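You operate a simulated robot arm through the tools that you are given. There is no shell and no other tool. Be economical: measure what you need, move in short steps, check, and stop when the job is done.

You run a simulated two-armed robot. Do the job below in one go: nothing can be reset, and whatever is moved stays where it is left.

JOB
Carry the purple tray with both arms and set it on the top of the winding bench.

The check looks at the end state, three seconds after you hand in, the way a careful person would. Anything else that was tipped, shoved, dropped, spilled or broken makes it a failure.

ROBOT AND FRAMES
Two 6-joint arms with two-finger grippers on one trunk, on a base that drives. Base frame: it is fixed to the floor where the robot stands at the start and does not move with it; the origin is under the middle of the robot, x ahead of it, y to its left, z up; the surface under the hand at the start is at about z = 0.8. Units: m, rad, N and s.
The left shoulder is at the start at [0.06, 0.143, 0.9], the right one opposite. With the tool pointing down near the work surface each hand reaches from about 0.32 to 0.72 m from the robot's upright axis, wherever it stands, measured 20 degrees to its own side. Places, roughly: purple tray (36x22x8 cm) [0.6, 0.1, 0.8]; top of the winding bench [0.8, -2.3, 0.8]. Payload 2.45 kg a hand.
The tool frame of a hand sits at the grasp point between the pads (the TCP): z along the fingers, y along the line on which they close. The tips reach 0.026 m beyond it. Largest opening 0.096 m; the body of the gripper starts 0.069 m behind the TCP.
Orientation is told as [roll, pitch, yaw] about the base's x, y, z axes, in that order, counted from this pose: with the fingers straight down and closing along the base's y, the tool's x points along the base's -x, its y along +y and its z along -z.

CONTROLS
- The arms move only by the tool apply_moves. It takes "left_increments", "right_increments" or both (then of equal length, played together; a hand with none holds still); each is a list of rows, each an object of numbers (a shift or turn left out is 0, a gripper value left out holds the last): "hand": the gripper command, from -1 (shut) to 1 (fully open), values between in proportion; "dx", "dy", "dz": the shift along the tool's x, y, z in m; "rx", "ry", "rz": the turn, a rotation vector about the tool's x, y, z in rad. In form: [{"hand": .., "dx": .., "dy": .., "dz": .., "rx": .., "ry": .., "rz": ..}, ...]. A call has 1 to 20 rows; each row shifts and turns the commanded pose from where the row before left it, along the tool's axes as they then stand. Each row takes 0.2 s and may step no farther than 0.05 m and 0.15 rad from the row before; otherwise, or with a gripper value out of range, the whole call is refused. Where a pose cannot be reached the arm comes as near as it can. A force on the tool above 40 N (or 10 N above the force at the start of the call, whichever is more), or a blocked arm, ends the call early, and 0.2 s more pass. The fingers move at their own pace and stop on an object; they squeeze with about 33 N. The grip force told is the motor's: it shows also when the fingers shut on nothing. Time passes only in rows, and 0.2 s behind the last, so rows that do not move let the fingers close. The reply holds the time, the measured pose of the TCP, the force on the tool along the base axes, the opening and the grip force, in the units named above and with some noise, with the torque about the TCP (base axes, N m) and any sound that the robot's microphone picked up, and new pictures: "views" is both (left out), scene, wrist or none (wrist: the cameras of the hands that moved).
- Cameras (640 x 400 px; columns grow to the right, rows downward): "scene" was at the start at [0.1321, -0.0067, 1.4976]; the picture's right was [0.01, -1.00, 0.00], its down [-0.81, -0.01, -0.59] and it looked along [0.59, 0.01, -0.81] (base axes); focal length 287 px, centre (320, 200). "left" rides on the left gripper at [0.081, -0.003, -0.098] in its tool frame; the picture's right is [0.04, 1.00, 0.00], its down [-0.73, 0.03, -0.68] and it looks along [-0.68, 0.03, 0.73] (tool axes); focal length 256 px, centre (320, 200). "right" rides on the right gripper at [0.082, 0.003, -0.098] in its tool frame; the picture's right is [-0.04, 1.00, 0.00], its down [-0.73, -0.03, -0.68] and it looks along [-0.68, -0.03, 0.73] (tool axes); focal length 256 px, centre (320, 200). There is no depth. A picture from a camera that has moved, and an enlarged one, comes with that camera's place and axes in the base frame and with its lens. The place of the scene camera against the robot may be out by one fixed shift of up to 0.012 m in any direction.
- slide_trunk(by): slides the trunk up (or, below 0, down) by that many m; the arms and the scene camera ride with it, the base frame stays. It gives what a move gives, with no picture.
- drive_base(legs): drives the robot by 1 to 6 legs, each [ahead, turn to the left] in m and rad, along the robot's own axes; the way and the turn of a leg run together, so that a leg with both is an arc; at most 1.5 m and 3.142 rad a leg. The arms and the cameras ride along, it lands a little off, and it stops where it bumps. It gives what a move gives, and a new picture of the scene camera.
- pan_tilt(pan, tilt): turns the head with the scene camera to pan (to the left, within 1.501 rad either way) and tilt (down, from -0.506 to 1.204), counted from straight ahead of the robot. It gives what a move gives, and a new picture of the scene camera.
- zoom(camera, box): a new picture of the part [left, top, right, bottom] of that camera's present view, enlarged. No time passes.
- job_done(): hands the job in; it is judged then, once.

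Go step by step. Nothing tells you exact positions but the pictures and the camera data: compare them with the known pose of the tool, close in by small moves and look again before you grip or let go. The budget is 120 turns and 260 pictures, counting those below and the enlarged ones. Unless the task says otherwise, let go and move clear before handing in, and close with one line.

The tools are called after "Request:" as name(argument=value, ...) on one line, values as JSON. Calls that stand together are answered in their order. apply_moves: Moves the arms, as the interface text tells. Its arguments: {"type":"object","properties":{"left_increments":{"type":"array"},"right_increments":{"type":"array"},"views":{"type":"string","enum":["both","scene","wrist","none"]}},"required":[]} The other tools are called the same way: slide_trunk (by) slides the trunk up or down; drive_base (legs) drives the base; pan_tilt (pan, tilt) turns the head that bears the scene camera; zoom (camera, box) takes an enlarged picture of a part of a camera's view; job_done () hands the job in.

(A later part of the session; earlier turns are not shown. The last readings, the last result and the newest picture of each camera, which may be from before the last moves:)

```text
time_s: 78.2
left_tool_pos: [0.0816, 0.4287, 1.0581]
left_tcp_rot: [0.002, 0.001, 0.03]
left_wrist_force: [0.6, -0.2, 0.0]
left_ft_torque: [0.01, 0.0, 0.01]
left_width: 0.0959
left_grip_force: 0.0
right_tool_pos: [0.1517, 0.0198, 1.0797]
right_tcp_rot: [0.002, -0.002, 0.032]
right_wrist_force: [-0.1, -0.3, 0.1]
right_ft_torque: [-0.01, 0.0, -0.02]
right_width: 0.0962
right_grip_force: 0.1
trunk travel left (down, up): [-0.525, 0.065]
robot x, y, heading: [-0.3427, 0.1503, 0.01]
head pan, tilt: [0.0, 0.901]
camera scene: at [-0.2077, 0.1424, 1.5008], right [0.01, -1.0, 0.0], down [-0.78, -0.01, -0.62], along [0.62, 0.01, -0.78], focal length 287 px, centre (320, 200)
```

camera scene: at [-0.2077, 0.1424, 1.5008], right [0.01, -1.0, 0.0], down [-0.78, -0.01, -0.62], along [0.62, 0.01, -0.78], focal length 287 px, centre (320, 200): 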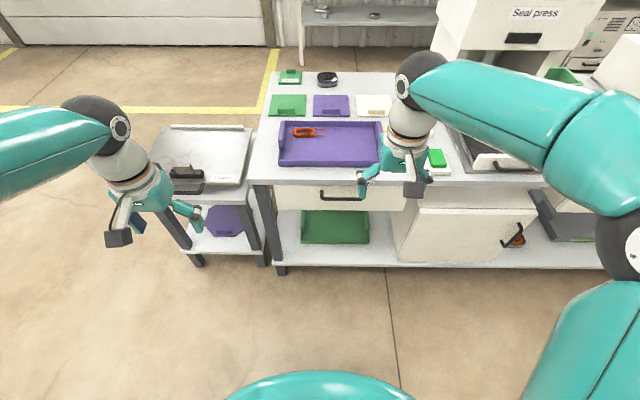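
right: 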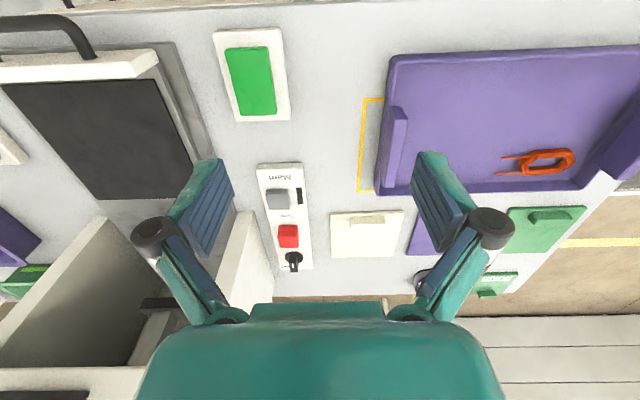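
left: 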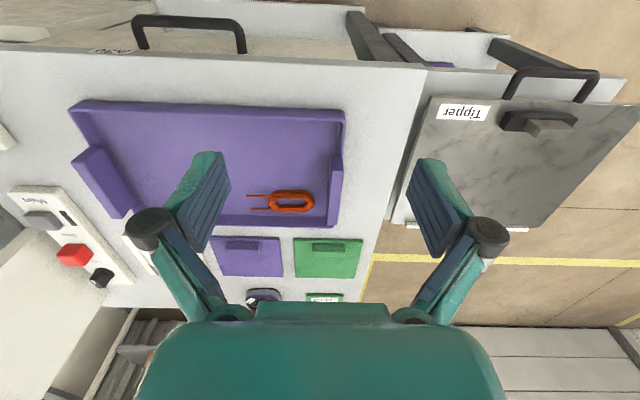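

Facing the tray squarely. Driving up to it.

Request:
drive_base(legs=[[0.36, 0]])

Request:
zoom(camera="scene", box=[190, 120, 430, 270])

```text
time_s: 80.5
left_tool_pos: [0.4416, 0.4359, 1.0577]
left_tcp_rot: [0.0, 0.002, 0.033]
left_wrist_force: [0.5, 0.1, 0.1]
left_ft_torque: [-0.01, 0.03, -0.02]
left_width: 0.0959
left_grip_force: 0.0
right_tool_pos: [0.5153, 0.0263, 1.0792]
right_tcp_rot: [0.0, 0.001, 0.037]
right_wrist_force: [0.6, 0.4, -0.1]
right_ft_torque: [-0.01, 0.03, -0.01]
right_width: 0.0963
right_grip_force: 0.0
trunk travel left (down, up): [-0.525, 0.065]
robot x, y, heading: [0.0211, 0.1565, 0.012]
head pan, tilt: [0.0, 0.901]
camera scene: at [0.1537, 0.1486, 1.5006], right [0.02, -1.0, 0.0], down [-0.78, -0.01, -0.62], along [0.62, 0.01, -0.78], focal length 287 px, centre (320, 200)
```

scene: 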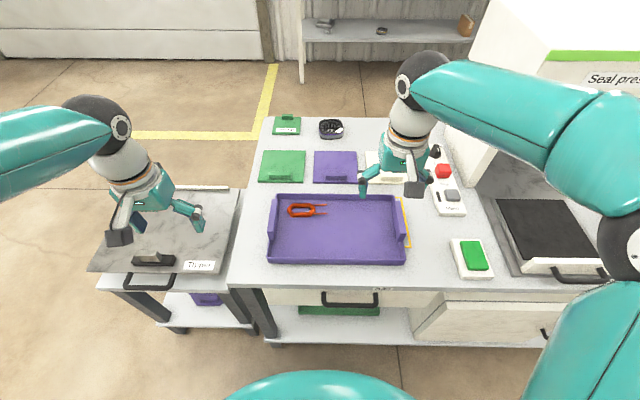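

```text
2.67 times, centred on (310, 195) of scene
camera zoom: at [0.1537, 0.1486, 1.5006], right [0.02, -1.0, 0.0], down [-0.78, -0.01, -0.62], along [0.62, 0.01, -0.78], focal length 766 px, centre (347, 213)
```

zoom: 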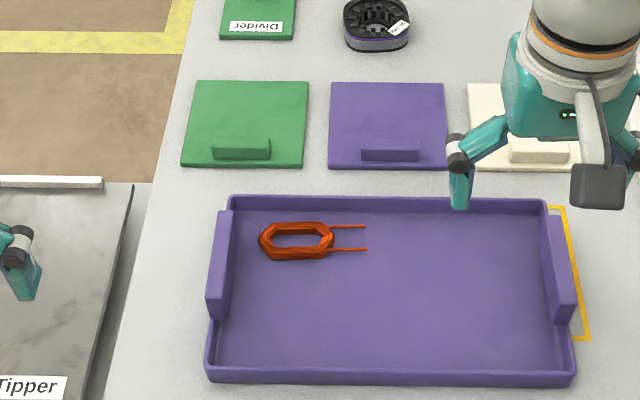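

Tray handles: left top centre ≈(0.60, 0.282, 0.87), right ≈(0.60, -0.056, 0.87). Moving both hands above them with yaw squared, fingers half open on approach.

Request:
apply_moves(left_increments=[{"hand": 0.3, "rz": 0.033}, {"dx": -0.0267, "dy": -0.0257, "dz": 0.0165}, {"dx": -0.0267, "dy": -0.0257, "dz": 0.0165}, {"dx": -0.0267, "dy": -0.0257, "dz": 0.0165}, {"dx": -0.0267, "dy": -0.0257, "dz": 0.0165}, {"dx": -0.0267, "dy": -0.0257, "dz": 0.0165}, {"dx": -0.0267, "dy": -0.0257, "dz": 0.0165}, {}], right_increments=[{"hand": 0.3, "rz": 0.036}, {"dx": -0.0145, "dy": -0.0137, "dz": 0.02}, {"dx": -0.0145, "dy": -0.0137, "dz": 0.02}, {"dx": -0.0145, "dy": -0.0137, "dz": 0.02}, {"dx": -0.0145, "dy": -0.0137, "dz": 0.02}, {"dx": -0.0145, "dy": -0.0137, "dz": 0.02}, {"dx": -0.0145, "dy": -0.0137, "dz": 0.02}, {}])

```text
time_s: 82.3
left_tool_pos: [0.6005, 0.2815, 0.9605]
left_tcp_rot: [-0.001, 0.0, 0.001]
left_wrist_force: [-0.9, -0.4, 0.1]
left_ft_torque: [-0.01, -0.01, 0.0]
left_width: 0.0623
left_grip_force: 0.0
right_tool_pos: [0.6013, -0.0566, 0.9592]
right_tcp_rot: [-0.001, -0.002, 0.0]
right_wrist_force: [-0.9, -0.3, 0.1]
right_ft_torque: [-0.04, 0.02, 0.02]
right_width: 0.0626
right_grip_force: 0.1
trunk travel left (down, up): [-0.525, 0.065]
robot x, y, heading: [0.0162, 0.1532, 0.018]
head pan, tilt: [0.0, 0.901]
camera scene: at [0.1512, 0.149, 1.5009], right [0.02, -1.0, 0.0], down [-0.78, -0.01, -0.62], along [0.62, 0.01, -0.78], focal length 287 px, centre (320, 200)
camera right: at [0.519, -0.0539, 1.0579], right [0.04, 1.0, 0.0], down [0.73, -0.03, 0.68], along [0.68, -0.03, -0.73], focal length 256 px, centre (320, 200)
camera left: at [0.5196, 0.2785, 1.0593], right [-0.04, 1.0, 0.0], down [0.73, 0.03, 0.68], along [0.68, 0.03, -0.73], focal length 256 px, centre (320, 200)
```

scene: 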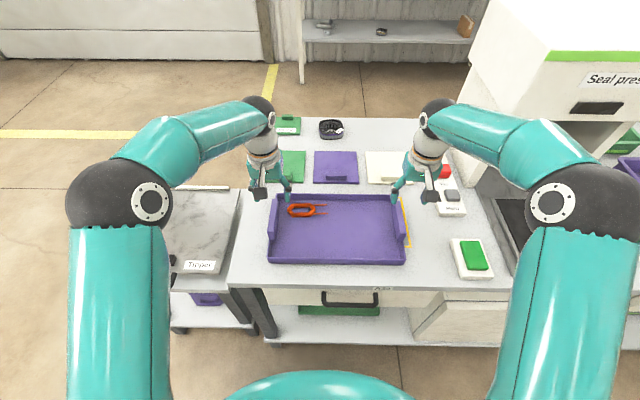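
right: 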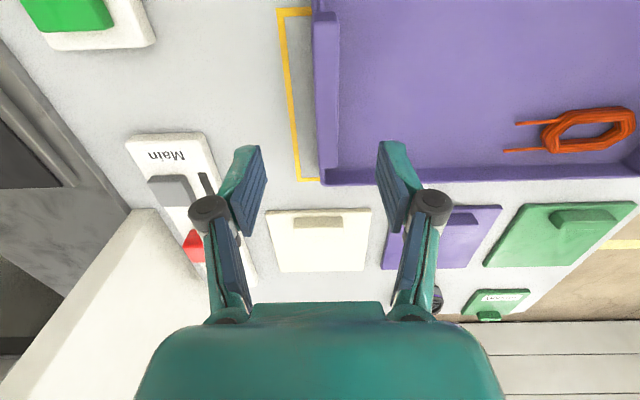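
left: 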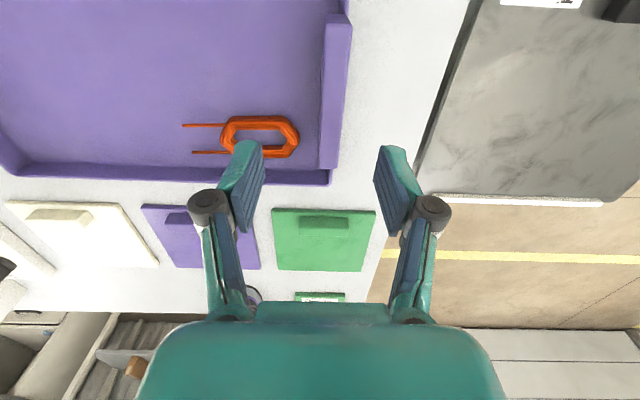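

The wrist views put the handles at y≈0.292 and -0.051 (the scene camera is off by ~8 mm). Adjusting and lowering to just above the handles.

Request:
apply_moves(left_increments=[{"dy": 0.0105, "dz": 0.01}, {"dz": 0.02}, {"dz": 0.01}, {}], right_increments=[{"dy": 0.0055, "dz": 0.01}, {"dz": 0.02}, {"dz": 0.01}, {}])

```text
time_s: 83.3
left_tool_pos: [0.6033, 0.2924, 0.919]
left_tcp_rot: [-0.001, 0.002, 0.001]
left_wrist_force: [0.6, 0.7, 0.0]
left_ft_torque: [-0.01, 0.02, -0.01]
left_width: 0.0621
left_grip_force: 0.1
right_tool_pos: [0.6011, -0.0517, 0.92]
right_tcp_rot: [0.0, -0.003, 0.001]
right_wrist_force: [0.8, 0.0, -0.6]
right_ft_torque: [0.0, 0.02, 0.02]
right_width: 0.0625
right_grip_force: 0.1
trunk travel left (down, up): [-0.525, 0.065]
robot x, y, heading: [0.0186, 0.1524, 0.014]
head pan, tilt: [0.0, 0.901]
camera scene: at [0.1528, 0.1485, 1.5007], right [0.02, -1.0, 0.0], down [-0.78, -0.01, -0.62], along [0.62, 0.01, -0.78], focal length 287 px, centre (320, 200)
camera right: at [0.5193, -0.0486, 1.0179], right [0.04, 1.0, 0.0], down [0.73, -0.03, 0.68], along [0.68, -0.03, -0.73], focal length 256 px, centre (320, 200)
camera left: at [0.5205, 0.2888, 1.0188], right [-0.04, 1.0, 0.0], down [0.73, 0.03, 0.68], along [0.68, 0.03, -0.73], focal length 256 px, centre (320, 200)
```

scene: 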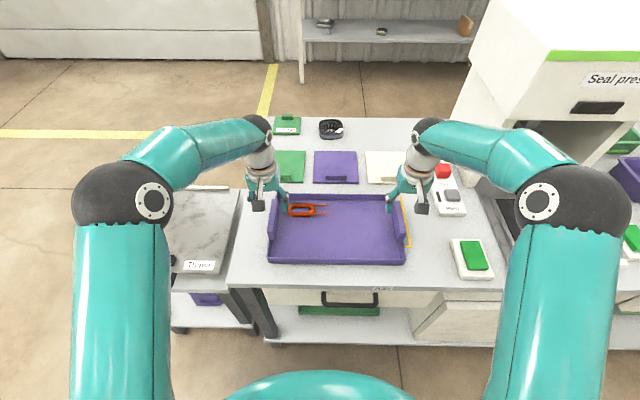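
right: 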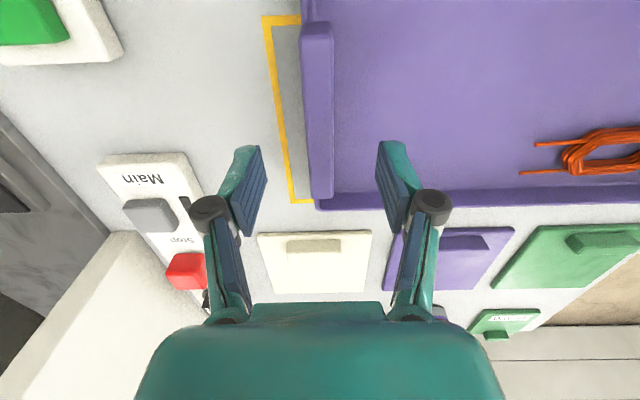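
left: 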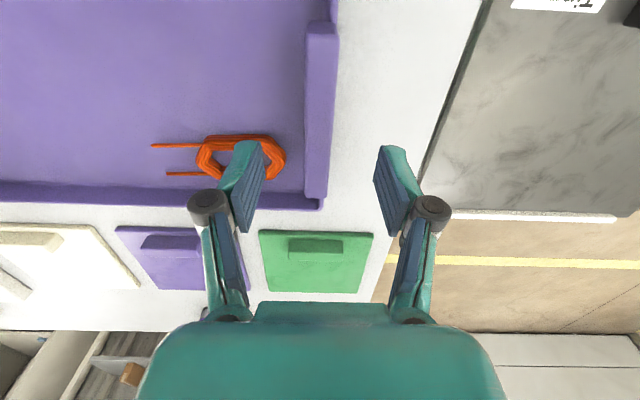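

Handles are centred between the fingers on both hands, top at about z 0.875. Lowering to grip height, still open.

Request:
apply_moves(left_increments=[{"dz": 0.02}, {"dz": 0.02}, {"dz": 0.021}, {}], right_increments=[{"dz": 0.02}, {"dz": 0.02}, {"dz": 0.022}, {}])

```text
time_s: 84.3
left_tool_pos: [0.6007, 0.2924, 0.8598]
left_tcp_rot: [0.0, 0.001, -0.001]
left_wrist_force: [0.1, 0.3, -0.1]
left_ft_torque: [0.01, -0.01, 0.01]
left_width: 0.0625
left_grip_force: 0.1
right_tool_pos: [0.5995, -0.0507, 0.8595]
right_tcp_rot: [0.0, -0.002, 0.0]
right_wrist_force: [0.3, -0.7, 0.3]
right_ft_torque: [0.04, -0.02, 0.02]
right_width: 0.0623
right_grip_force: 0.2
trunk travel left (down, up): [-0.525, 0.065]
robot x, y, heading: [0.0162, 0.1549, 0.015]
head pan, tilt: [0.0, 0.901]
camera scene: at [0.1521, 0.1486, 1.5008], right [0.02, -1.0, 0.0], down [-0.78, -0.01, -0.62], along [0.62, 0.01, -0.78], focal length 287 px, centre (320, 200)
camera right: at [0.5182, -0.0485, 0.9566], right [0.04, 1.0, 0.0], down [0.73, -0.03, 0.68], along [0.68, -0.03, -0.73], focal length 256 px, centre (320, 200)
camera left: at [0.5197, 0.2889, 0.9587], right [-0.04, 1.0, 0.0], down [0.73, 0.03, 0.68], along [0.68, 0.03, -0.73], focal length 256 px, centre (320, 200)
```

scene: 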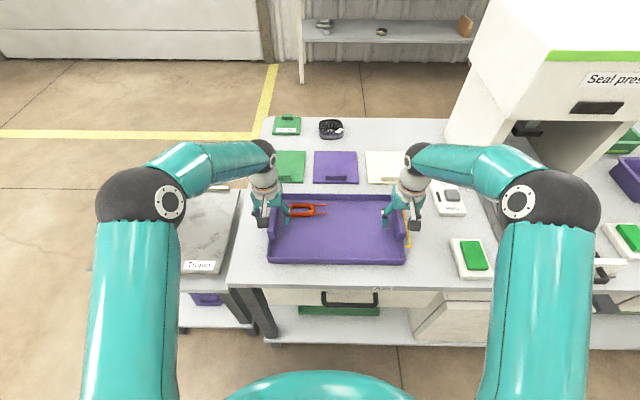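
right: 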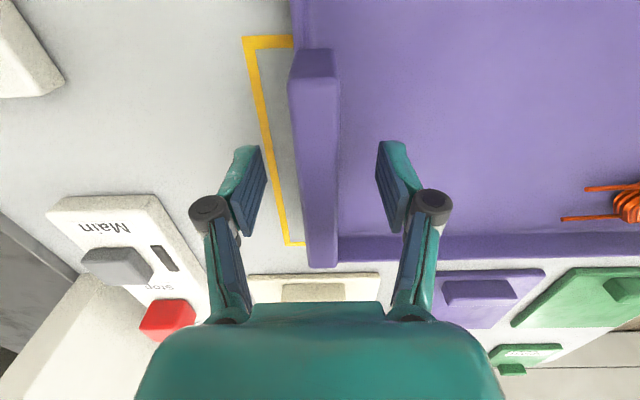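
left: 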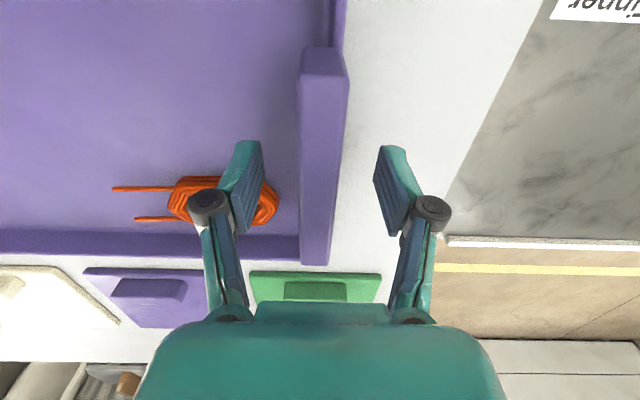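

Both handles sit between the pads. Closing both grippers together.

Request:
apply_moves(left_increments=[{"hand": -1}, {}, {}, {}, {}, {}], right_increments=[{"hand": -1}, {}, {}, {}, {}, {}], views="scene")

```text
time_s: 85.7
left_tool_pos: [0.6022, 0.2927, 0.8597]
left_tcp_rot: [0.0, 0.001, 0.001]
left_wrist_force: [-1.0, -4.9, -0.9]
left_ft_torque: [-0.13, -0.11, -0.12]
left_width: 0.0178
left_grip_force: 33.0
right_tool_pos: [0.6, -0.0494, 0.8585]
right_tcp_rot: [0.003, -0.001, -0.001]
right_wrist_force: [-0.3, 5.3, -0.2]
right_ft_torque: [0.1, -0.03, -0.16]
right_width: 0.0176
right_grip_force: 32.9
trunk travel left (down, up): [-0.525, 0.065]
robot x, y, heading: [0.0145, 0.1536, 0.01]
head pan, tilt: [0.0, 0.901]
camera scene: at [0.1527, 0.1485, 1.5007], right [0.02, -1.0, 0.0], down [-0.78, -0.01, -0.62], along [0.62, 0.01, -0.78], focal length 287 px, centre (320, 200)
```

scene: 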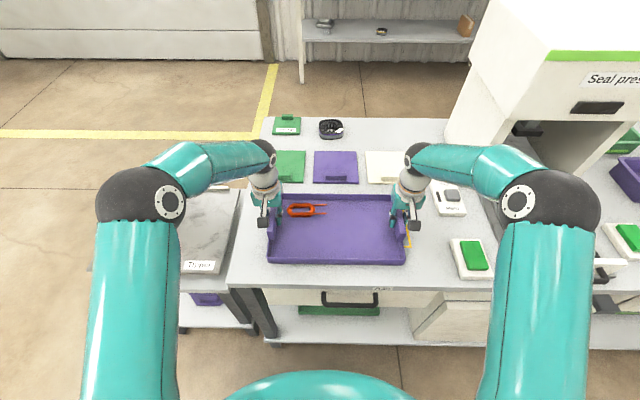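

Both grips hold 17.7 mm handles at 33 N. Lifting slowly and level.

Request:
apply_moves(left_increments=[{"dz": -0.005}, {"dz": -0.005}, {"dz": -0.01}, {"dz": -0.01}, {}], right_increments=[{"dz": -0.005}, {"dz": -0.005}, {"dz": -0.01}, {"dz": -0.01}, {}], views="scene")

```text
time_s: 86.9
left_tool_pos: [0.6012, 0.2916, 0.8892]
left_tcp_rot: [-0.001, 0.002, -0.002]
left_wrist_force: [0.8, -14.9, -3.8]
left_ft_torque: [-0.36, 0.36, 0.07]
left_width: 0.0176
left_grip_force: 32.8
right_tool_pos: [0.6014, -0.0507, 0.8879]
right_tcp_rot: [0.003, 0.0, 0.0]
right_wrist_force: [0.6, 15.3, -3.2]
right_ft_torque: [0.37, -0.29, 0.02]
right_width: 0.0176
right_grip_force: 33.2
trunk travel left (down, up): [-0.525, 0.065]
robot x, y, heading: [0.021, 0.1548, 0.016]
head pan, tilt: [0.0, 0.901]
camera scene: at [0.1537, 0.1486, 1.5006], right [0.02, -1.0, 0.0], down [-0.78, -0.01, -0.62], along [0.62, 0.01, -0.78], focal length 287 px, centre (320, 200)
```

scene: 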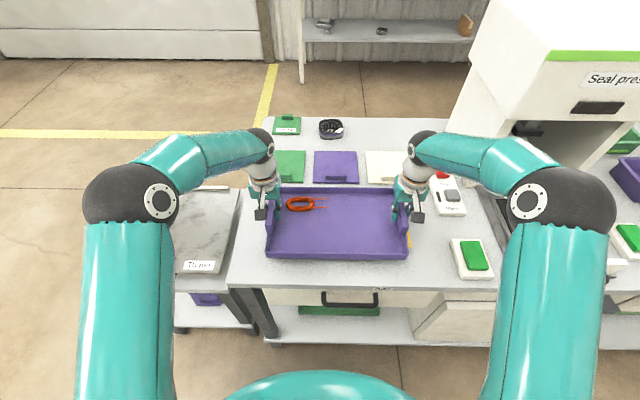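

Tray is up and level, about 0.7 kg, but the hands pull apart by 15 N. I'll ease them together slightly while lifting further.

Request:
apply_moves(left_increments=[{"dy": -0.0015}, {"dz": -0.01}, {"dz": -0.015}, {"dz": -0.015}, {"dz": -0.015}, {}], right_increments=[{"dy": 0.0015}, {"dz": -0.01}, {"dz": -0.015}, {"dz": -0.015}, {"dz": -0.015}, {}], views="none")

```text
time_s: 88.3
left_tool_pos: [0.6007, 0.2906, 0.9431]
left_tcp_rot: [0.002, 0.002, 0.0]
left_wrist_force: [0.7, 3.5, -3.4]
left_ft_torque: [0.15, -0.22, 0.04]
left_width: 0.018
left_grip_force: 33.2
right_tool_pos: [0.6021, -0.0518, 0.9428]
right_tcp_rot: [0.0, 0.0, -0.001]
right_wrist_force: [-0.6, -2.1, -2.0]
right_ft_torque: [0.03, 0.29, 0.05]
right_width: 0.0177
right_grip_force: 33.3
trunk travel left (down, up): [-0.525, 0.065]
robot x, y, heading: [0.0161, 0.1533, 0.012]
head pan, tilt: [0.0, 0.901]
```

Internal force is relaxed. Drawing the tray in towards the body and a little higher for driving.

Request:
apply_moves(left_increments=[{"dx": 0.006, "dz": -0.004}, {"dx": 0.012, "dz": -0.006}, {"dx": 0.014, "dz": -0.008}, {"dx": 0.014, "dz": -0.008}, {"dx": 0.014, "dz": -0.008}, {"dx": 0.014, "dz": -0.006}, {"dx": 0.01}, {"dx": 0.006}, {}], right_increments=[{"dx": 0.006, "dz": -0.004}, {"dx": 0.012, "dz": -0.006}, {"dx": 0.014, "dz": -0.008}, {"dx": 0.014, "dz": -0.008}, {"dx": 0.014, "dz": -0.008}, {"dx": 0.014, "dz": -0.006}, {"dx": 0.01}, {"dx": 0.006}, {}], views="scene")

```text
time_s: 90.3
left_tool_pos: [0.5106, 0.2922, 0.9845]
left_tcp_rot: [0.002, 0.001, 0.001]
left_wrist_force: [1.1, 26.1, -2.9]
left_ft_torque: [0.51, 0.09, 0.18]
left_width: 0.0177
left_grip_force: 32.9
right_tool_pos: [0.5114, -0.0502, 0.9832]
right_tcp_rot: [-0.003, 0.0, 0.002]
right_wrist_force: [-1.1, -26.4, -2.4]
right_ft_torque: [-0.6, 0.0, -0.11]
right_width: 0.0178
right_grip_force: 32.5
trunk travel left (down, up): [-0.525, 0.065]
robot x, y, heading: [0.016, 0.156, 0.015]
head pan, tilt: [0.0, 0.901]
camera scene: at [0.1534, 0.1486, 1.5006], right [0.02, -1.0, 0.0], down [-0.78, -0.01, -0.62], along [0.62, 0.01, -0.78], focal length 287 px, centre (320, 200)
```

scene: 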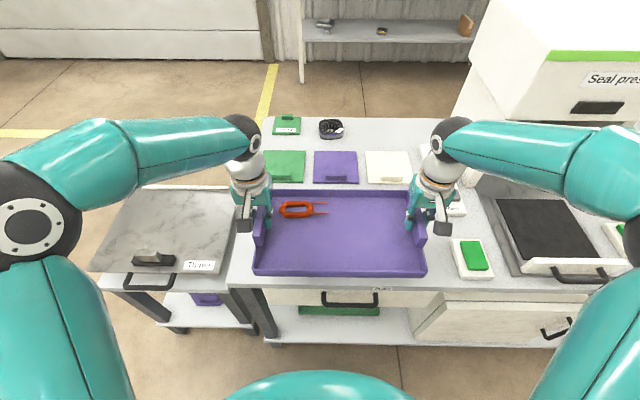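

Now the hands squeeze the tray by 26 N; widening them by 2 mm each.

Request:
apply_moves(left_increments=[{"dy": 0.001}, {"dy": 0.001}, {}, {}], right_increments=[{"dy": -0.001}, {"dy": -0.001}, {}, {}], views="none")

```text
time_s: 91.3
left_tool_pos: [0.5115, 0.2922, 0.985]
left_tcp_rot: [-0.003, 0.002, 0.001]
left_wrist_force: [0.8, 6.6, -2.8]
left_ft_torque: [0.11, 0.35, -0.05]
left_width: 0.0178
left_grip_force: 33.2
right_tool_pos: [0.5109, -0.05, 0.9837]
right_tcp_rot: [0.003, -0.002, 0.0]
right_wrist_force: [0.1, -5.7, -1.7]
right_ft_torque: [-0.21, -0.27, 0.08]
right_width: 0.0176
right_grip_force: 33.2
trunk travel left (down, up): [-0.525, 0.065]
robot x, y, heading: [0.0172, 0.1549, 0.014]
head pan, tilt: [0.0, 0.901]
```

Forces are balanced. Backing away from the bench, then turning towards the aisle.

Request:
drive_base(legs=[[-0.32, 0]])

Request:
drive_base(legs=[[0, -0.8]])

```text
time_s: 93.5
left_tool_pos: [0.1912, 0.2877, 0.9844]
left_tcp_rot: [-0.001, 0.001, -0.001]
left_wrist_force: [-0.6, -15.8, -2.9]
left_ft_torque: [-0.38, 0.03, 0.02]
left_width: 0.0179
left_grip_force: 32.9
right_tool_pos: [0.1926, -0.0557, 0.9837]
right_tcp_rot: [0.001, 0.0, 0.002]
right_wrist_force: [-1.0, 16.0, -1.5]
right_ft_torque: [0.38, 0.0, -0.01]
right_width: 0.0177
right_grip_force: 33.5
trunk travel left (down, up): [-0.525, 0.065]
robot x, y, heading: [-0.3029, 0.1503, 0.016]
head pan, tilt: [0.0, 0.901]
camera scene: at [-0.1673, 0.1435, 1.5008], right [0.02, -1.0, 0.0], down [-0.78, -0.01, -0.62], along [0.62, 0.01, -0.78], focal length 287 px, centre (320, 200)
```

scene: 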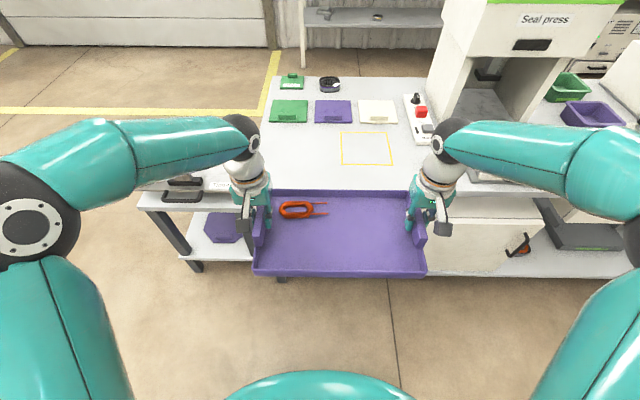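

```text
time_s: 96.2
left_tool_pos: [0.1418, -0.109, 0.9839]
left_tcp_rot: [-0.002, 0.002, -0.8]
left_wrist_force: [-1.0, -1.4, -3.3]
left_ft_torque: [-0.04, 0.12, -0.05]
left_width: 0.0179
left_grip_force: 33.0
right_tool_pos: [-0.1024, -0.3477, 0.9828]
right_tcp_rot: [0.003, -0.001, -0.799]
right_wrist_force: [0.9, 0.7, -2.7]
right_ft_torque: [0.0, -0.02, -0.06]
right_width: 0.0173
right_grip_force: 32.9
trunk travel left (down, up): [-0.525, 0.065]
robot x, y, heading: [-0.2734, 0.1741, -0.782]
head pan, tilt: [0.0, 0.901]
camera scene: at [-0.1789, 0.0711, 1.5006], right [-0.7, -0.71, 0.0], down [-0.56, 0.55, -0.62], along [0.44, -0.44, -0.78], focal length 287 px, centre (320, 200)
```

scene: 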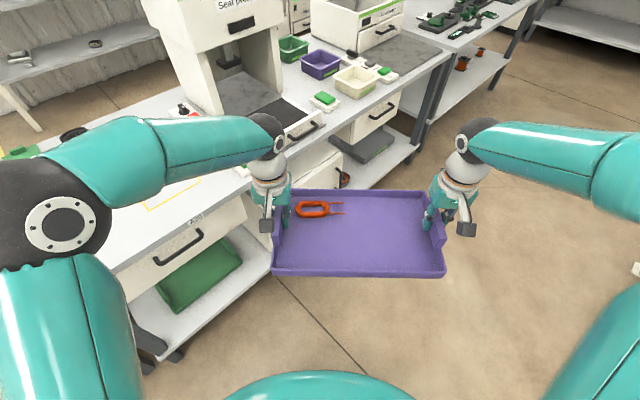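

The tray rides level and the coil has stayed put. Completing the turn and driving down the aisle.

Request:
drive_base(legs=[[0, -0.79]])

Request:
drive_base(legs=[[1.2, 0]])

```text
time_s: 98.9
left_tool_pos: [-0.1803, -0.3217, 0.9844]
left_tcp_rot: [0.0, 0.002, -1.586]
left_wrist_force: [0.4, -1.3, -3.0]
left_ft_torque: [-0.25, 0.12, 0.16]
left_width: 0.0181
left_grip_force: 32.6
right_tool_pos: [-0.5232, -0.3164, 0.9856]
right_tcp_rot: [0.002, 0.0, -1.584]
right_wrist_force: [-0.5, 0.9, -2.9]
right_ft_torque: [0.36, -0.01, 0.1]
right_width: 0.0176
right_grip_force: 33.7
trunk travel left (down, up): [-0.525, 0.065]
robot x, y, heading: [-0.2357, 0.1745, -1.559]
head pan, tilt: [0.0, 0.901]
camera scene: at [-0.2364, 0.0287, 1.5005], right [-1.0, -0.01, 0.0], down [-0.01, 0.79, -0.62], along [0.01, -0.62, -0.79], focal length 287 px, centre (320, 200)
```

scene: 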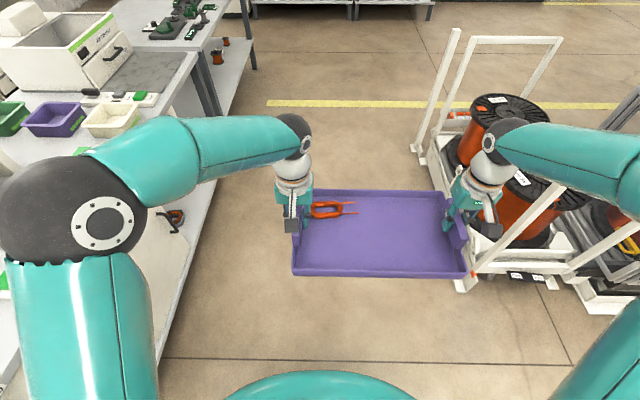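

```text
time_s: 105.2
left_tool_pos: [-0.1392, -1.5366, 0.9847]
left_tcp_rot: [-0.001, 0.0, -1.561]
left_wrist_force: [0.3, -1.6, -3.4]
left_ft_torque: [0.07, -0.04, 0.22]
left_width: 0.0176
left_grip_force: 32.7
right_tool_pos: [-0.4816, -1.5385, 0.9847]
right_tcp_rot: [0.002, 0.001, -1.563]
right_wrist_force: [0.0, 1.6, -2.2]
right_ft_torque: [0.06, 0.03, 0.14]
right_width: 0.0178
right_grip_force: 32.3
trunk travel left (down, up): [-0.525, 0.065]
robot x, y, heading: [-0.2055, -1.0439, -1.532]
head pan, tilt: [0.0, 0.901]
camera scene: at [-0.2022, -1.1872, 1.5006], right [-1.0, -0.04, 0.0], down [-0.03, 0.78, -0.62], along [0.02, -0.62, -0.78], focal length 287 px, centre (320, 200)
```

scene: 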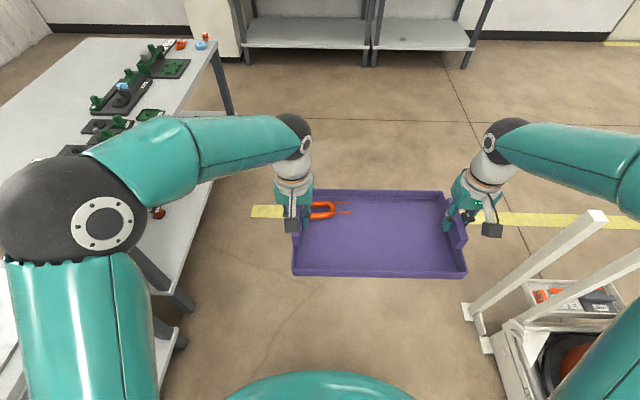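

Aisle is clear and the grip is steady. Continuing past the winding bench, slightly correcting the heading.

Request:
drive_base(legs=[[1.25, -0.09]])

Request:
drive_base(legs=[[1.2, 0]])

```text
time_s: 111.4
left_tool_pos: [-0.1723, -2.7619, 0.9864]
left_tcp_rot: [-0.002, 0.002, -1.633]
left_wrist_force: [0.2, -1.0, -3.2]
left_ft_torque: [0.06, 0.03, 0.16]
left_width: 0.0179
left_grip_force: 33.2
right_tool_pos: [-0.5134, -2.7425, 0.9843]
right_tcp_rot: [0.002, 0.0, -1.631]
right_wrist_force: [0.1, 0.1, -2.4]
right_ft_torque: [0.08, 0.01, 0.12]
right_width: 0.0175
right_grip_force: 33.1
trunk travel left (down, up): [-0.525, 0.065]
robot x, y, heading: [-0.2043, -2.2614, -1.605]
head pan, tilt: [0.0, 0.901]
camera scene: at [-0.2103, -2.41, 1.5006], right [-1.0, 0.03, 0.0], down [0.03, 0.78, -0.62], along [-0.02, -0.62, -0.78], focal length 287 px, centre (320, 200)
```

scene: 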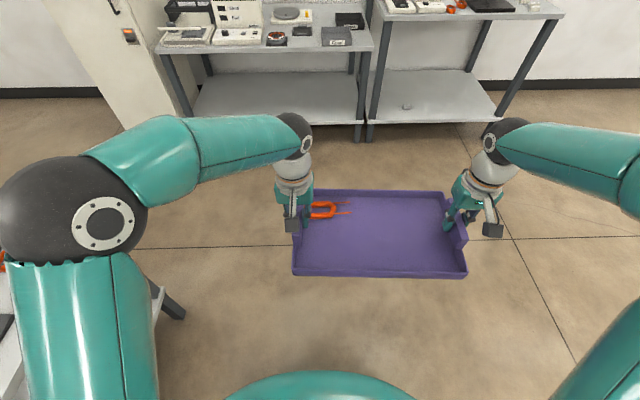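

```text
time_s: 117.7
left_tool_pos: [-0.2154, -3.9719, 0.9867]
left_tcp_rot: [-0.003, 0.003, -1.637]
left_wrist_force: [-0.3, -1.1, -3.6]
left_ft_torque: [0.02, -0.02, 0.19]
left_width: 0.0177
left_grip_force: 33.3
right_tool_pos: [-0.5567, -3.9493, 0.9848]
right_tcp_rot: [0.002, 0.0, -1.635]
right_wrist_force: [0.2, 0.7, -2.7]
right_ft_torque: [0.04, 0.05, 0.12]
right_width: 0.0177
right_grip_force: 32.9
trunk travel left (down, up): [-0.525, 0.065]
robot x, y, heading: [-0.241, -3.4783, -1.605]
head pan, tilt: [0.0, 0.901]
camera scene: at [-0.2518, -3.6187, 1.5006], right [-1.0, 0.04, 0.0], down [0.03, 0.78, -0.62], along [-0.02, -0.62, -0.78], focal length 287 px, centre (320, 200)
```

scene: 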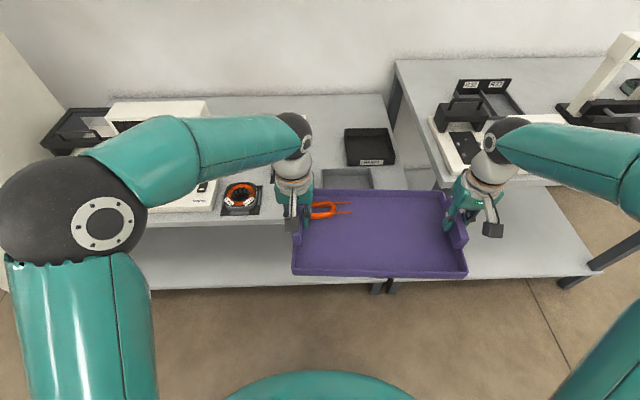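

The side table is only ~8 cm beyond the tray, so I'll back off a little before turning left along the bench end.

Request:
drive_base(legs=[[-0.13, 0]])

Request:
drive_base(legs=[[0, 0.8]])

Request:
drive_base(legs=[[0, 0.8]])

```text
time_s: 119.0
left_tool_pos: [-0.21, -3.8381, 0.9888]
left_tcp_rot: [-0.002, -0.001, -1.635]
left_wrist_force: [-0.7, 0.3, -2.8]
left_ft_torque: [0.01, -0.01, 0.21]
left_width: 0.018
left_grip_force: 33.1
right_tool_pos: [-0.5516, -3.8154, 0.987]
right_tcp_rot: [0.002, -0.003, -1.634]
right_wrist_force: [-0.2, 1.4, -2.2]
right_ft_torque: [-0.03, -0.03, 0.19]
right_width: 0.0176
right_grip_force: 33.1
trunk travel left (down, up): [-0.525, 0.065]
robot x, y, heading: [-0.2399, -3.3439, -1.608]
head pan, tilt: [0.0, 0.901]
camera scene: at [-0.247, -3.4838, 1.5009], right [-1.0, 0.04, 0.0], down [0.03, 0.78, -0.62], along [-0.02, -0.62, -0.78], focal length 287 px, centre (320, 200)
```

scene: 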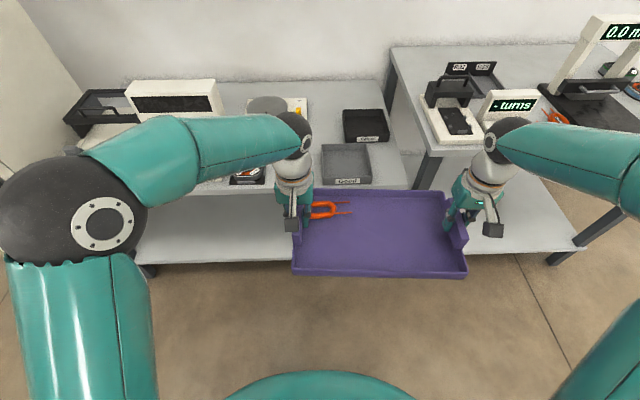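

```text
time_s: 121.7
left_tool_pos: [0.1336, -3.6718, 0.9872]
left_tcp_rot: [-0.002, 0.001, -0.848]
left_wrist_force: [-0.7, -0.9, -4.3]
left_ft_torque: [0.06, 0.03, 0.18]
left_width: 0.0179
left_grip_force: 33.2
right_tool_pos: [-0.1215, -3.897, 0.986]
right_tcp_rot: [0.0, 0.0, -0.846]
right_wrist_force: [0.3, 0.7, -2.4]
right_ft_torque: [0.07, 0.02, 0.11]
right_width: 0.0175
right_grip_force: 33.3
trunk travel left (down, up): [-0.525, 0.065]
robot x, y, heading: [-0.2664, -3.3704, -0.812]
head pan, tilt: [0.0, 0.901]
camera scene: at [-0.175, -3.4747, 1.5006], right [-0.73, -0.68, 0.0], down [-0.53, 0.57, -0.62], along [0.42, -0.45, -0.78], focal length 287 px, centre (320, 200)
```

scene: 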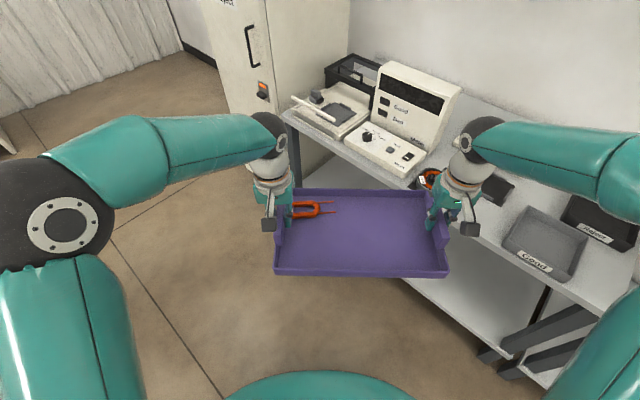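

```text
time_s: 124.4
left_tool_pos: [0.2306, -3.2855, 0.988]
left_tcp_rot: [-0.001, 0.001, -0.038]
left_wrist_force: [0.0, -0.6, -2.5]
left_ft_torque: [-0.01, 0.14, 0.01]
left_width: 0.0177
left_grip_force: 32.9
right_tool_pos: [0.2166, -3.628, 0.9867]
right_tcp_rot: [0.002, 0.001, -0.037]
right_wrist_force: [-0.4, 0.6, -2.6]
right_ft_torque: [-0.04, -0.03, -0.03]
right_width: 0.0177
right_grip_force: 33.0
trunk travel left (down, up): [-0.525, 0.065]
robot x, y, heading: [-0.2656, -3.4057, -0.021]
head pan, tilt: [0.0, 0.901]
camera scene: at [-0.1301, -3.4167, 1.5005], right [-0.02, -1.0, 0.0], down [-0.78, 0.02, -0.62], along [0.62, -0.01, -0.79], focal length 287 px, centre (320, 200)
```

scene: 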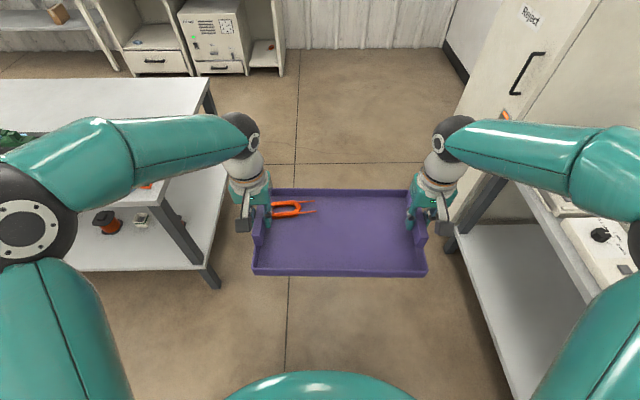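

The corridor between bench end and side table is clear. Driving ahead past the bench end.

Request:
drive_base(legs=[[1.0, 0.02]])

Request:
drive_base(legs=[[1.0, 0]])

```text
time_s: 129.8
left_tool_pos: [1.2425, -3.2866, 0.9889]
left_tcp_rot: [-0.002, 0.0, -0.017]
left_wrist_force: [-0.2, -0.8, -3.8]
left_ft_torque: [-0.03, 0.01, -0.05]
left_width: 0.0177
left_grip_force: 33.0
right_tool_pos: [1.2362, -3.6283, 0.9873]
right_tcp_rot: [0.001, 0.0, -0.017]
right_wrist_force: [0.3, -0.1, -2.2]
right_ft_torque: [0.03, 0.06, -0.12]
right_width: 0.0176
right_grip_force: 33.3
trunk travel left (down, up): [-0.525, 0.065]
robot x, y, heading: [0.7467, -3.4145, 0.001]
head pan, tilt: [0.0, 0.901]
camera scene: at [0.8829, -3.424, 1.5006], right [0.0, -1.0, 0.0], down [-0.78, 0.0, -0.62], along [0.62, 0.0, -0.78], focal length 287 px, centre (320, 200)
```

scene: 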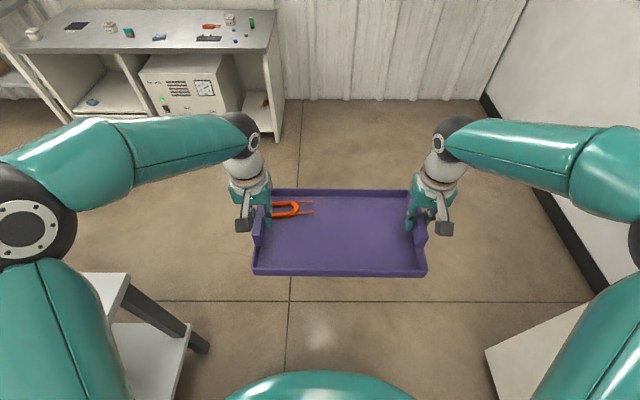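

```text
time_s: 135.1
left_tool_pos: [2.2551, -3.2931, 0.9887]
left_tcp_rot: [-0.001, -0.001, -0.021]
left_wrist_force: [-1.2, -0.5, -3.7]
left_ft_torque: [-0.01, 0.04, -0.03]
left_width: 0.0178
left_grip_force: 32.8
right_tool_pos: [2.2458, -3.6353, 0.9868]
right_tcp_rot: [0.002, 0.001, -0.021]
right_wrist_force: [0.8, 0.5, -1.9]
right_ft_torque: [-0.02, 0.02, -0.11]
right_width: 0.0178
right_grip_force: 33.2
trunk travel left (down, up): [-0.525, 0.065]
robot x, y, heading: [1.7599, -3.4218, -0.004]
head pan, tilt: [0.0, 0.901]
camera scene: at [1.8947, -3.4279, 1.5006], right [-0.01, -1.0, 0.0], down [-0.78, 0.0, -0.62], along [0.62, 0.0, -0.78], focal length 287 px, centre (320, 200)
```

scene: 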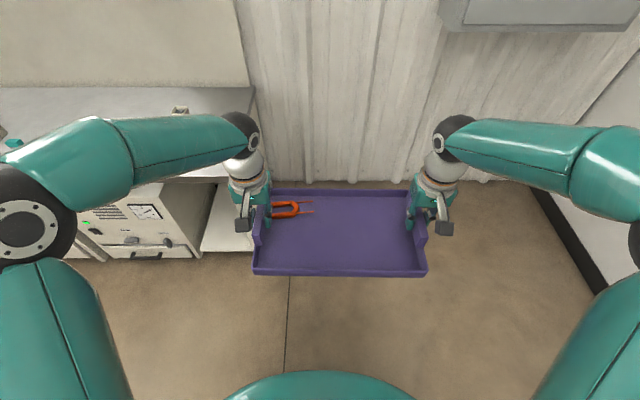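

The desk front is around x≈2.55, so I'll back off 0.1 m for swing room, then turn left.

Request:
drive_base(legs=[[-0.1, 0]])

Request:
drive_base(legs=[[0, 0.8]])

Request:
drive_base(legs=[[0, 0.77]])

```text
time_s: 136.2
left_tool_pos: [2.1538, -3.292, 0.9905]
left_tcp_rot: [-0.001, -0.003, -0.023]
left_wrist_force: [-1.5, 0.1, -3.1]
left_ft_torque: [0.02, -0.07, -0.04]
left_width: 0.0179
left_grip_force: 32.9
right_tool_pos: [2.1455, -3.6346, 0.989]
right_tcp_rot: [0.001, -0.003, -0.022]
right_wrist_force: [0.5, 0.6, -2.2]
right_ft_torque: [-0.04, 0.05, -0.14]
right_width: 0.0175
right_grip_force: 33.8
trunk travel left (down, up): [-0.525, 0.065]
robot x, y, heading: [1.6568, -3.4218, -0.006]
head pan, tilt: [0.0, 0.901]
camera scene: at [1.793, -3.4272, 1.5009], right [-0.01, -1.0, 0.0], down [-0.78, 0.0, -0.62], along [0.62, 0.0, -0.78], focal length 287 px, centre (320, 200)
```

scene: 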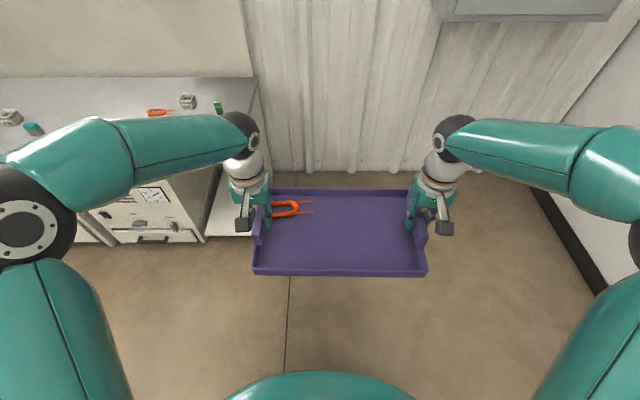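

```text
time_s: 139.0
left_tool_pos: [1.9138, -2.973, 0.9885]
left_tcp_rot: [-0.001, 0.002, 0.778]
left_wrist_force: [-0.2, -0.2, -4.1]
left_ft_torque: [-0.2, 0.16, 0.0]
left_width: 0.0176
left_grip_force: 33.2
right_tool_pos: [2.1543, -3.2178, 0.988]
right_tcp_rot: [0.002, 0.001, 0.78]
right_wrist_force: [-0.4, 0.6, -3.0]
right_ft_torque: [0.15, -0.08, -0.13]
right_width: 0.0179
right_grip_force: 32.9
trunk travel left (down, up): [-0.525, 0.065]
robot x, y, heading: [1.688, -3.4438, 0.793]
head pan, tilt: [0.0, 0.901]
camera scene: at [1.7809, -3.3542, 1.5006], right [0.71, -0.7, 0.0], down [-0.55, -0.56, -0.62], along [0.44, 0.44, -0.78], focal length 287 px, centre (320, 200)
```

scene: 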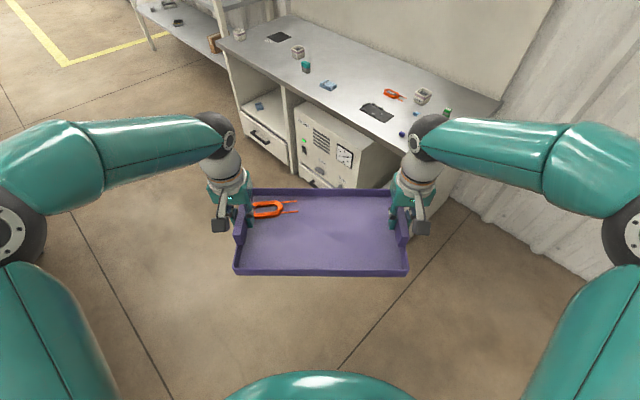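

```text
time_s: 141.7
left_tool_pos: [1.5204, -2.9478, 0.9895]
left_tcp_rot: [-0.002, 0.002, 1.55]
left_wrist_force: [-0.8, -0.6, -2.4]
left_ft_torque: [-0.16, 0.02, -0.07]
left_width: 0.0179
left_grip_force: 32.5
right_tool_pos: [1.8618, -2.9554, 0.9887]
right_tcp_rot: [0.001, 0.001, 1.553]
right_wrist_force: [0.0, 1.0, -2.4]
right_ft_torque: [0.07, 0.02, -0.23]
right_width: 0.0179
right_grip_force: 33.1
trunk travel left (down, up): [-0.525, 0.065]
robot x, y, heading: [1.7216, -3.4423, 1.556]
head pan, tilt: [0.0, 0.901]
camera scene: at [1.7249, -3.3136, 1.5006], right [1.0, -0.01, 0.0], down [-0.01, -0.78, -0.62], along [0.01, 0.62, -0.78], focal length 287 px, centre (320, 200)
```

scene: 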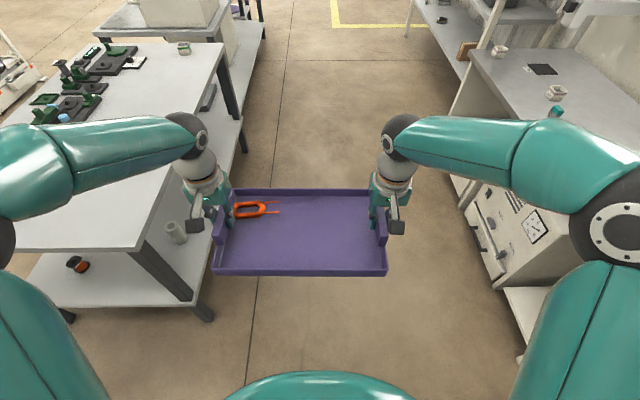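

Behind the bench now, with a clear lane. Driving up to its middle, then turning to face its rear edge.

Request:
drive_base(legs=[[1.05, 0.0]])

Request:
drive_base(legs=[[0, 0.8]])

Request:
drive_base(legs=[[0, 0.78]])

```text
time_s: 147.2
left_tool_pos: [1.5511, -1.8753, 0.9908]
left_tcp_rot: [-0.003, 0.002, 1.537]
left_wrist_force: [-0.7, -1.2, -3.3]
left_ft_torque: [0.0, 0.01, -0.17]
left_width: 0.0176
left_grip_force: 33.2
right_tool_pos: [1.893, -1.8877, 0.9901]
right_tcp_rot: [0.001, -0.003, 1.538]
right_wrist_force: [1.0, 1.8, -2.6]
right_ft_torque: [-0.12, 0.0, -0.25]
right_width: 0.0177
right_grip_force: 33.0
trunk travel left (down, up): [-0.525, 0.065]
robot x, y, heading: [1.7499, -2.3742, 1.541]
head pan, tilt: [0.0, 0.901]
camera scene: at [1.7502, -2.2431, 1.5006], right [1.0, -0.03, 0.0], down [-0.02, -0.78, -0.62], along [0.02, 0.62, -0.78], focal length 287 px, centre (320, 200)
```

scene: 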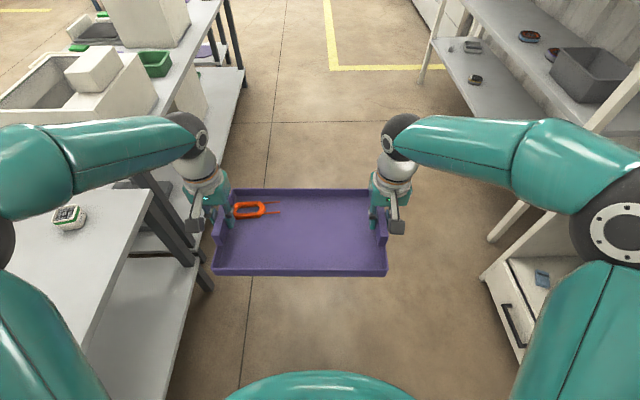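

```text
time_s: 150.0
left_tool_pos: [1.2535, -2.168, 0.992]
left_tcp_rot: [0.0, 0.001, 2.335]
left_wrist_force: [1.0, -0.9, -2.9]
left_ft_torque: [-0.21, -0.18, -0.12]
left_width: 0.0178
left_grip_force: 32.9
right_tool_pos: [1.5007, -1.9308, 0.9907]
right_tcp_rot: [0.003, -0.001, 2.337]
right_wrist_force: [-1.4, 1.0, -1.6]
right_ft_torque: [0.11, 0.08, -0.23]
right_width: 0.0177
right_grip_force: 32.8
trunk travel left (down, up): [-0.525, 0.065]
robot x, y, heading: [1.779, -2.3478, 2.342]
head pan, tilt: [0.0, 0.901]
camera scene: at [1.678, -2.2557, 1.5006], right [0.72, 0.69, 0.0], down [0.54, -0.57, -0.62], along [-0.43, 0.45, -0.78], focal length 287 px, centre (320, 200)
```

scene: 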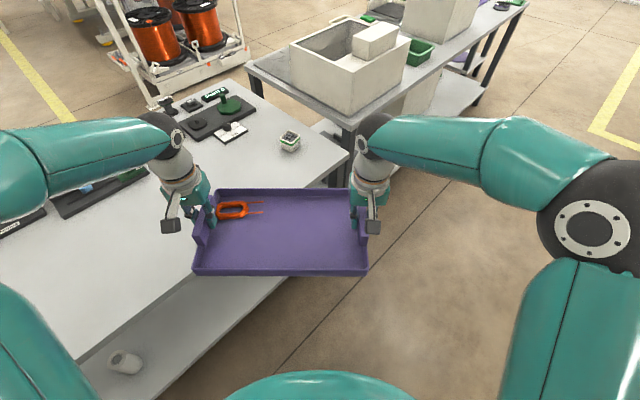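

```text
time_s: 152.7
left_tool_pos: [1.2794, -2.5895, 0.9924]
left_tcp_rot: [-0.002, 0.002, 3.121]
left_wrist_force: [1.5, -0.7, -3.2]
left_ft_torque: [-0.05, -0.44, -0.29]
left_width: 0.0176
left_grip_force: 32.9
right_tool_pos: [1.2856, -2.2481, 0.991]
right_tcp_rot: [0.001, -0.003, 3.122]
right_wrist_force: [-2.0, 0.0, -3.2]
right_ft_torque: [0.03, 0.4, -0.35]
right_width: 0.0179
right_grip_force: 32.7
trunk travel left (down, up): [-0.525, 0.065]
robot x, y, heading: [1.7762, -2.3112, 3.114]
head pan, tilt: [0.0, 0.901]
camera scene: at [1.6349, -2.3128, 1.5005], right [0.03, 1.0, 0.0], down [0.78, -0.02, -0.62], along [-0.62, 0.02, -0.78], focal length 287 px, centre (320, 200)
```

scene: 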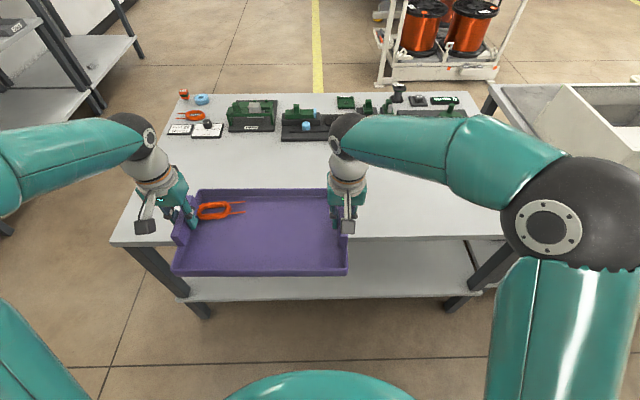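

The tray is in front of the clear rear strip (free x≈0.80–1.22 in this frame). I'll move in 0.12 m, then check forces and shift the tray towards the robot's centre line.

Request:
drive_base(legs=[[0.12, 0.02]])

Request:
apply_moves(left_increments=[{"dy": -0.005}, {"dy": -0.01}, {"dy": -0.012}, {"dy": -0.012}, {"dy": -0.012}, {"dy": -0.012}, {"dy": -0.01}, {"dy": -0.005}, {}], right_increments=[{"dy": -0.005}, {"dy": -0.01}, {"dy": -0.012}, {"dy": -0.012}, {"dy": -0.012}, {"dy": -0.012}, {"dy": -0.01}, {"dy": -0.005}, {}], views="scene")

```text
time_s: 153.9
left_tool_pos: [1.1659, -2.5966, 0.9918]
left_tcp_rot: [-0.002, 0.003, 3.139]
left_wrist_force: [1.0, -0.8, -4.1]
left_ft_torque: [-0.08, -0.31, -0.18]
left_width: 0.0177
left_grip_force: 32.6
right_tool_pos: [1.163, -2.2547, 0.9911]
right_tcp_rot: [0.002, -0.001, 3.142]
right_wrist_force: [-2.6, -0.6, -2.2]
right_ft_torque: [-0.04, 0.2, -0.33]
right_width: 0.0179
right_grip_force: 33.1
trunk travel left (down, up): [-0.525, 0.065]
robot x, y, heading: [1.6576, -2.3041, 3.138]
head pan, tilt: [0.0, 0.901]
camera scene: at [1.5145, -2.3119, 1.5004], right [0.0, 1.0, 0.0], down [0.79, 0.0, -0.62], along [-0.62, 0.0, -0.79], focal length 287 px, centre (320, 200)
```

scene: 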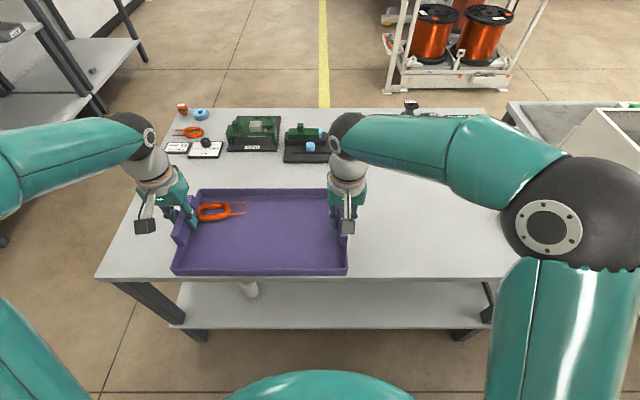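

```text
time_s: 155.9
left_tool_pos: [1.1663, -2.5177, 0.9928]
left_tcp_rot: [-0.001, 0.002, 3.137]
left_wrist_force: [1.6, 0.8, -3.2]
left_ft_torque: [0.06, -0.25, -0.21]
left_width: 0.0177
left_grip_force: 33.1
right_tool_pos: [1.1651, -2.1769, 0.9912]
right_tcp_rot: [0.002, -0.002, 3.142]
right_wrist_force: [-1.6, -0.9, -2.0]
right_ft_torque: [-0.04, 0.16, -0.33]
right_width: 0.0177
right_grip_force: 32.6
trunk travel left (down, up): [-0.525, 0.065]
robot x, y, heading: [1.6549, -2.3044, 3.145]
head pan, tilt: [0.0, 0.901]
camera scene: at [1.5169, -2.3122, 1.5006], right [0.0, 1.0, 0.0], down [0.78, 0.0, -0.62], along [-0.62, 0.0, -0.78], focal length 287 px, centre (320, 200)
```

scene: 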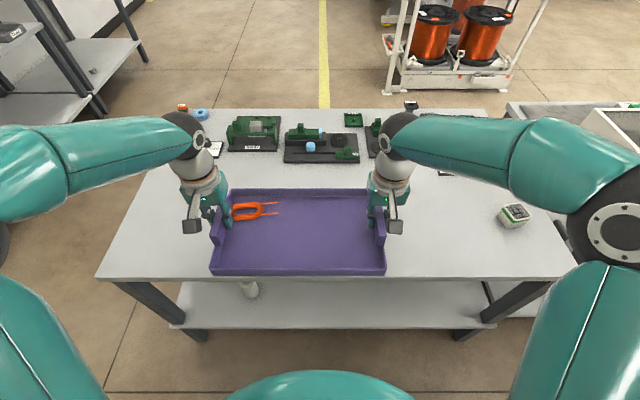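

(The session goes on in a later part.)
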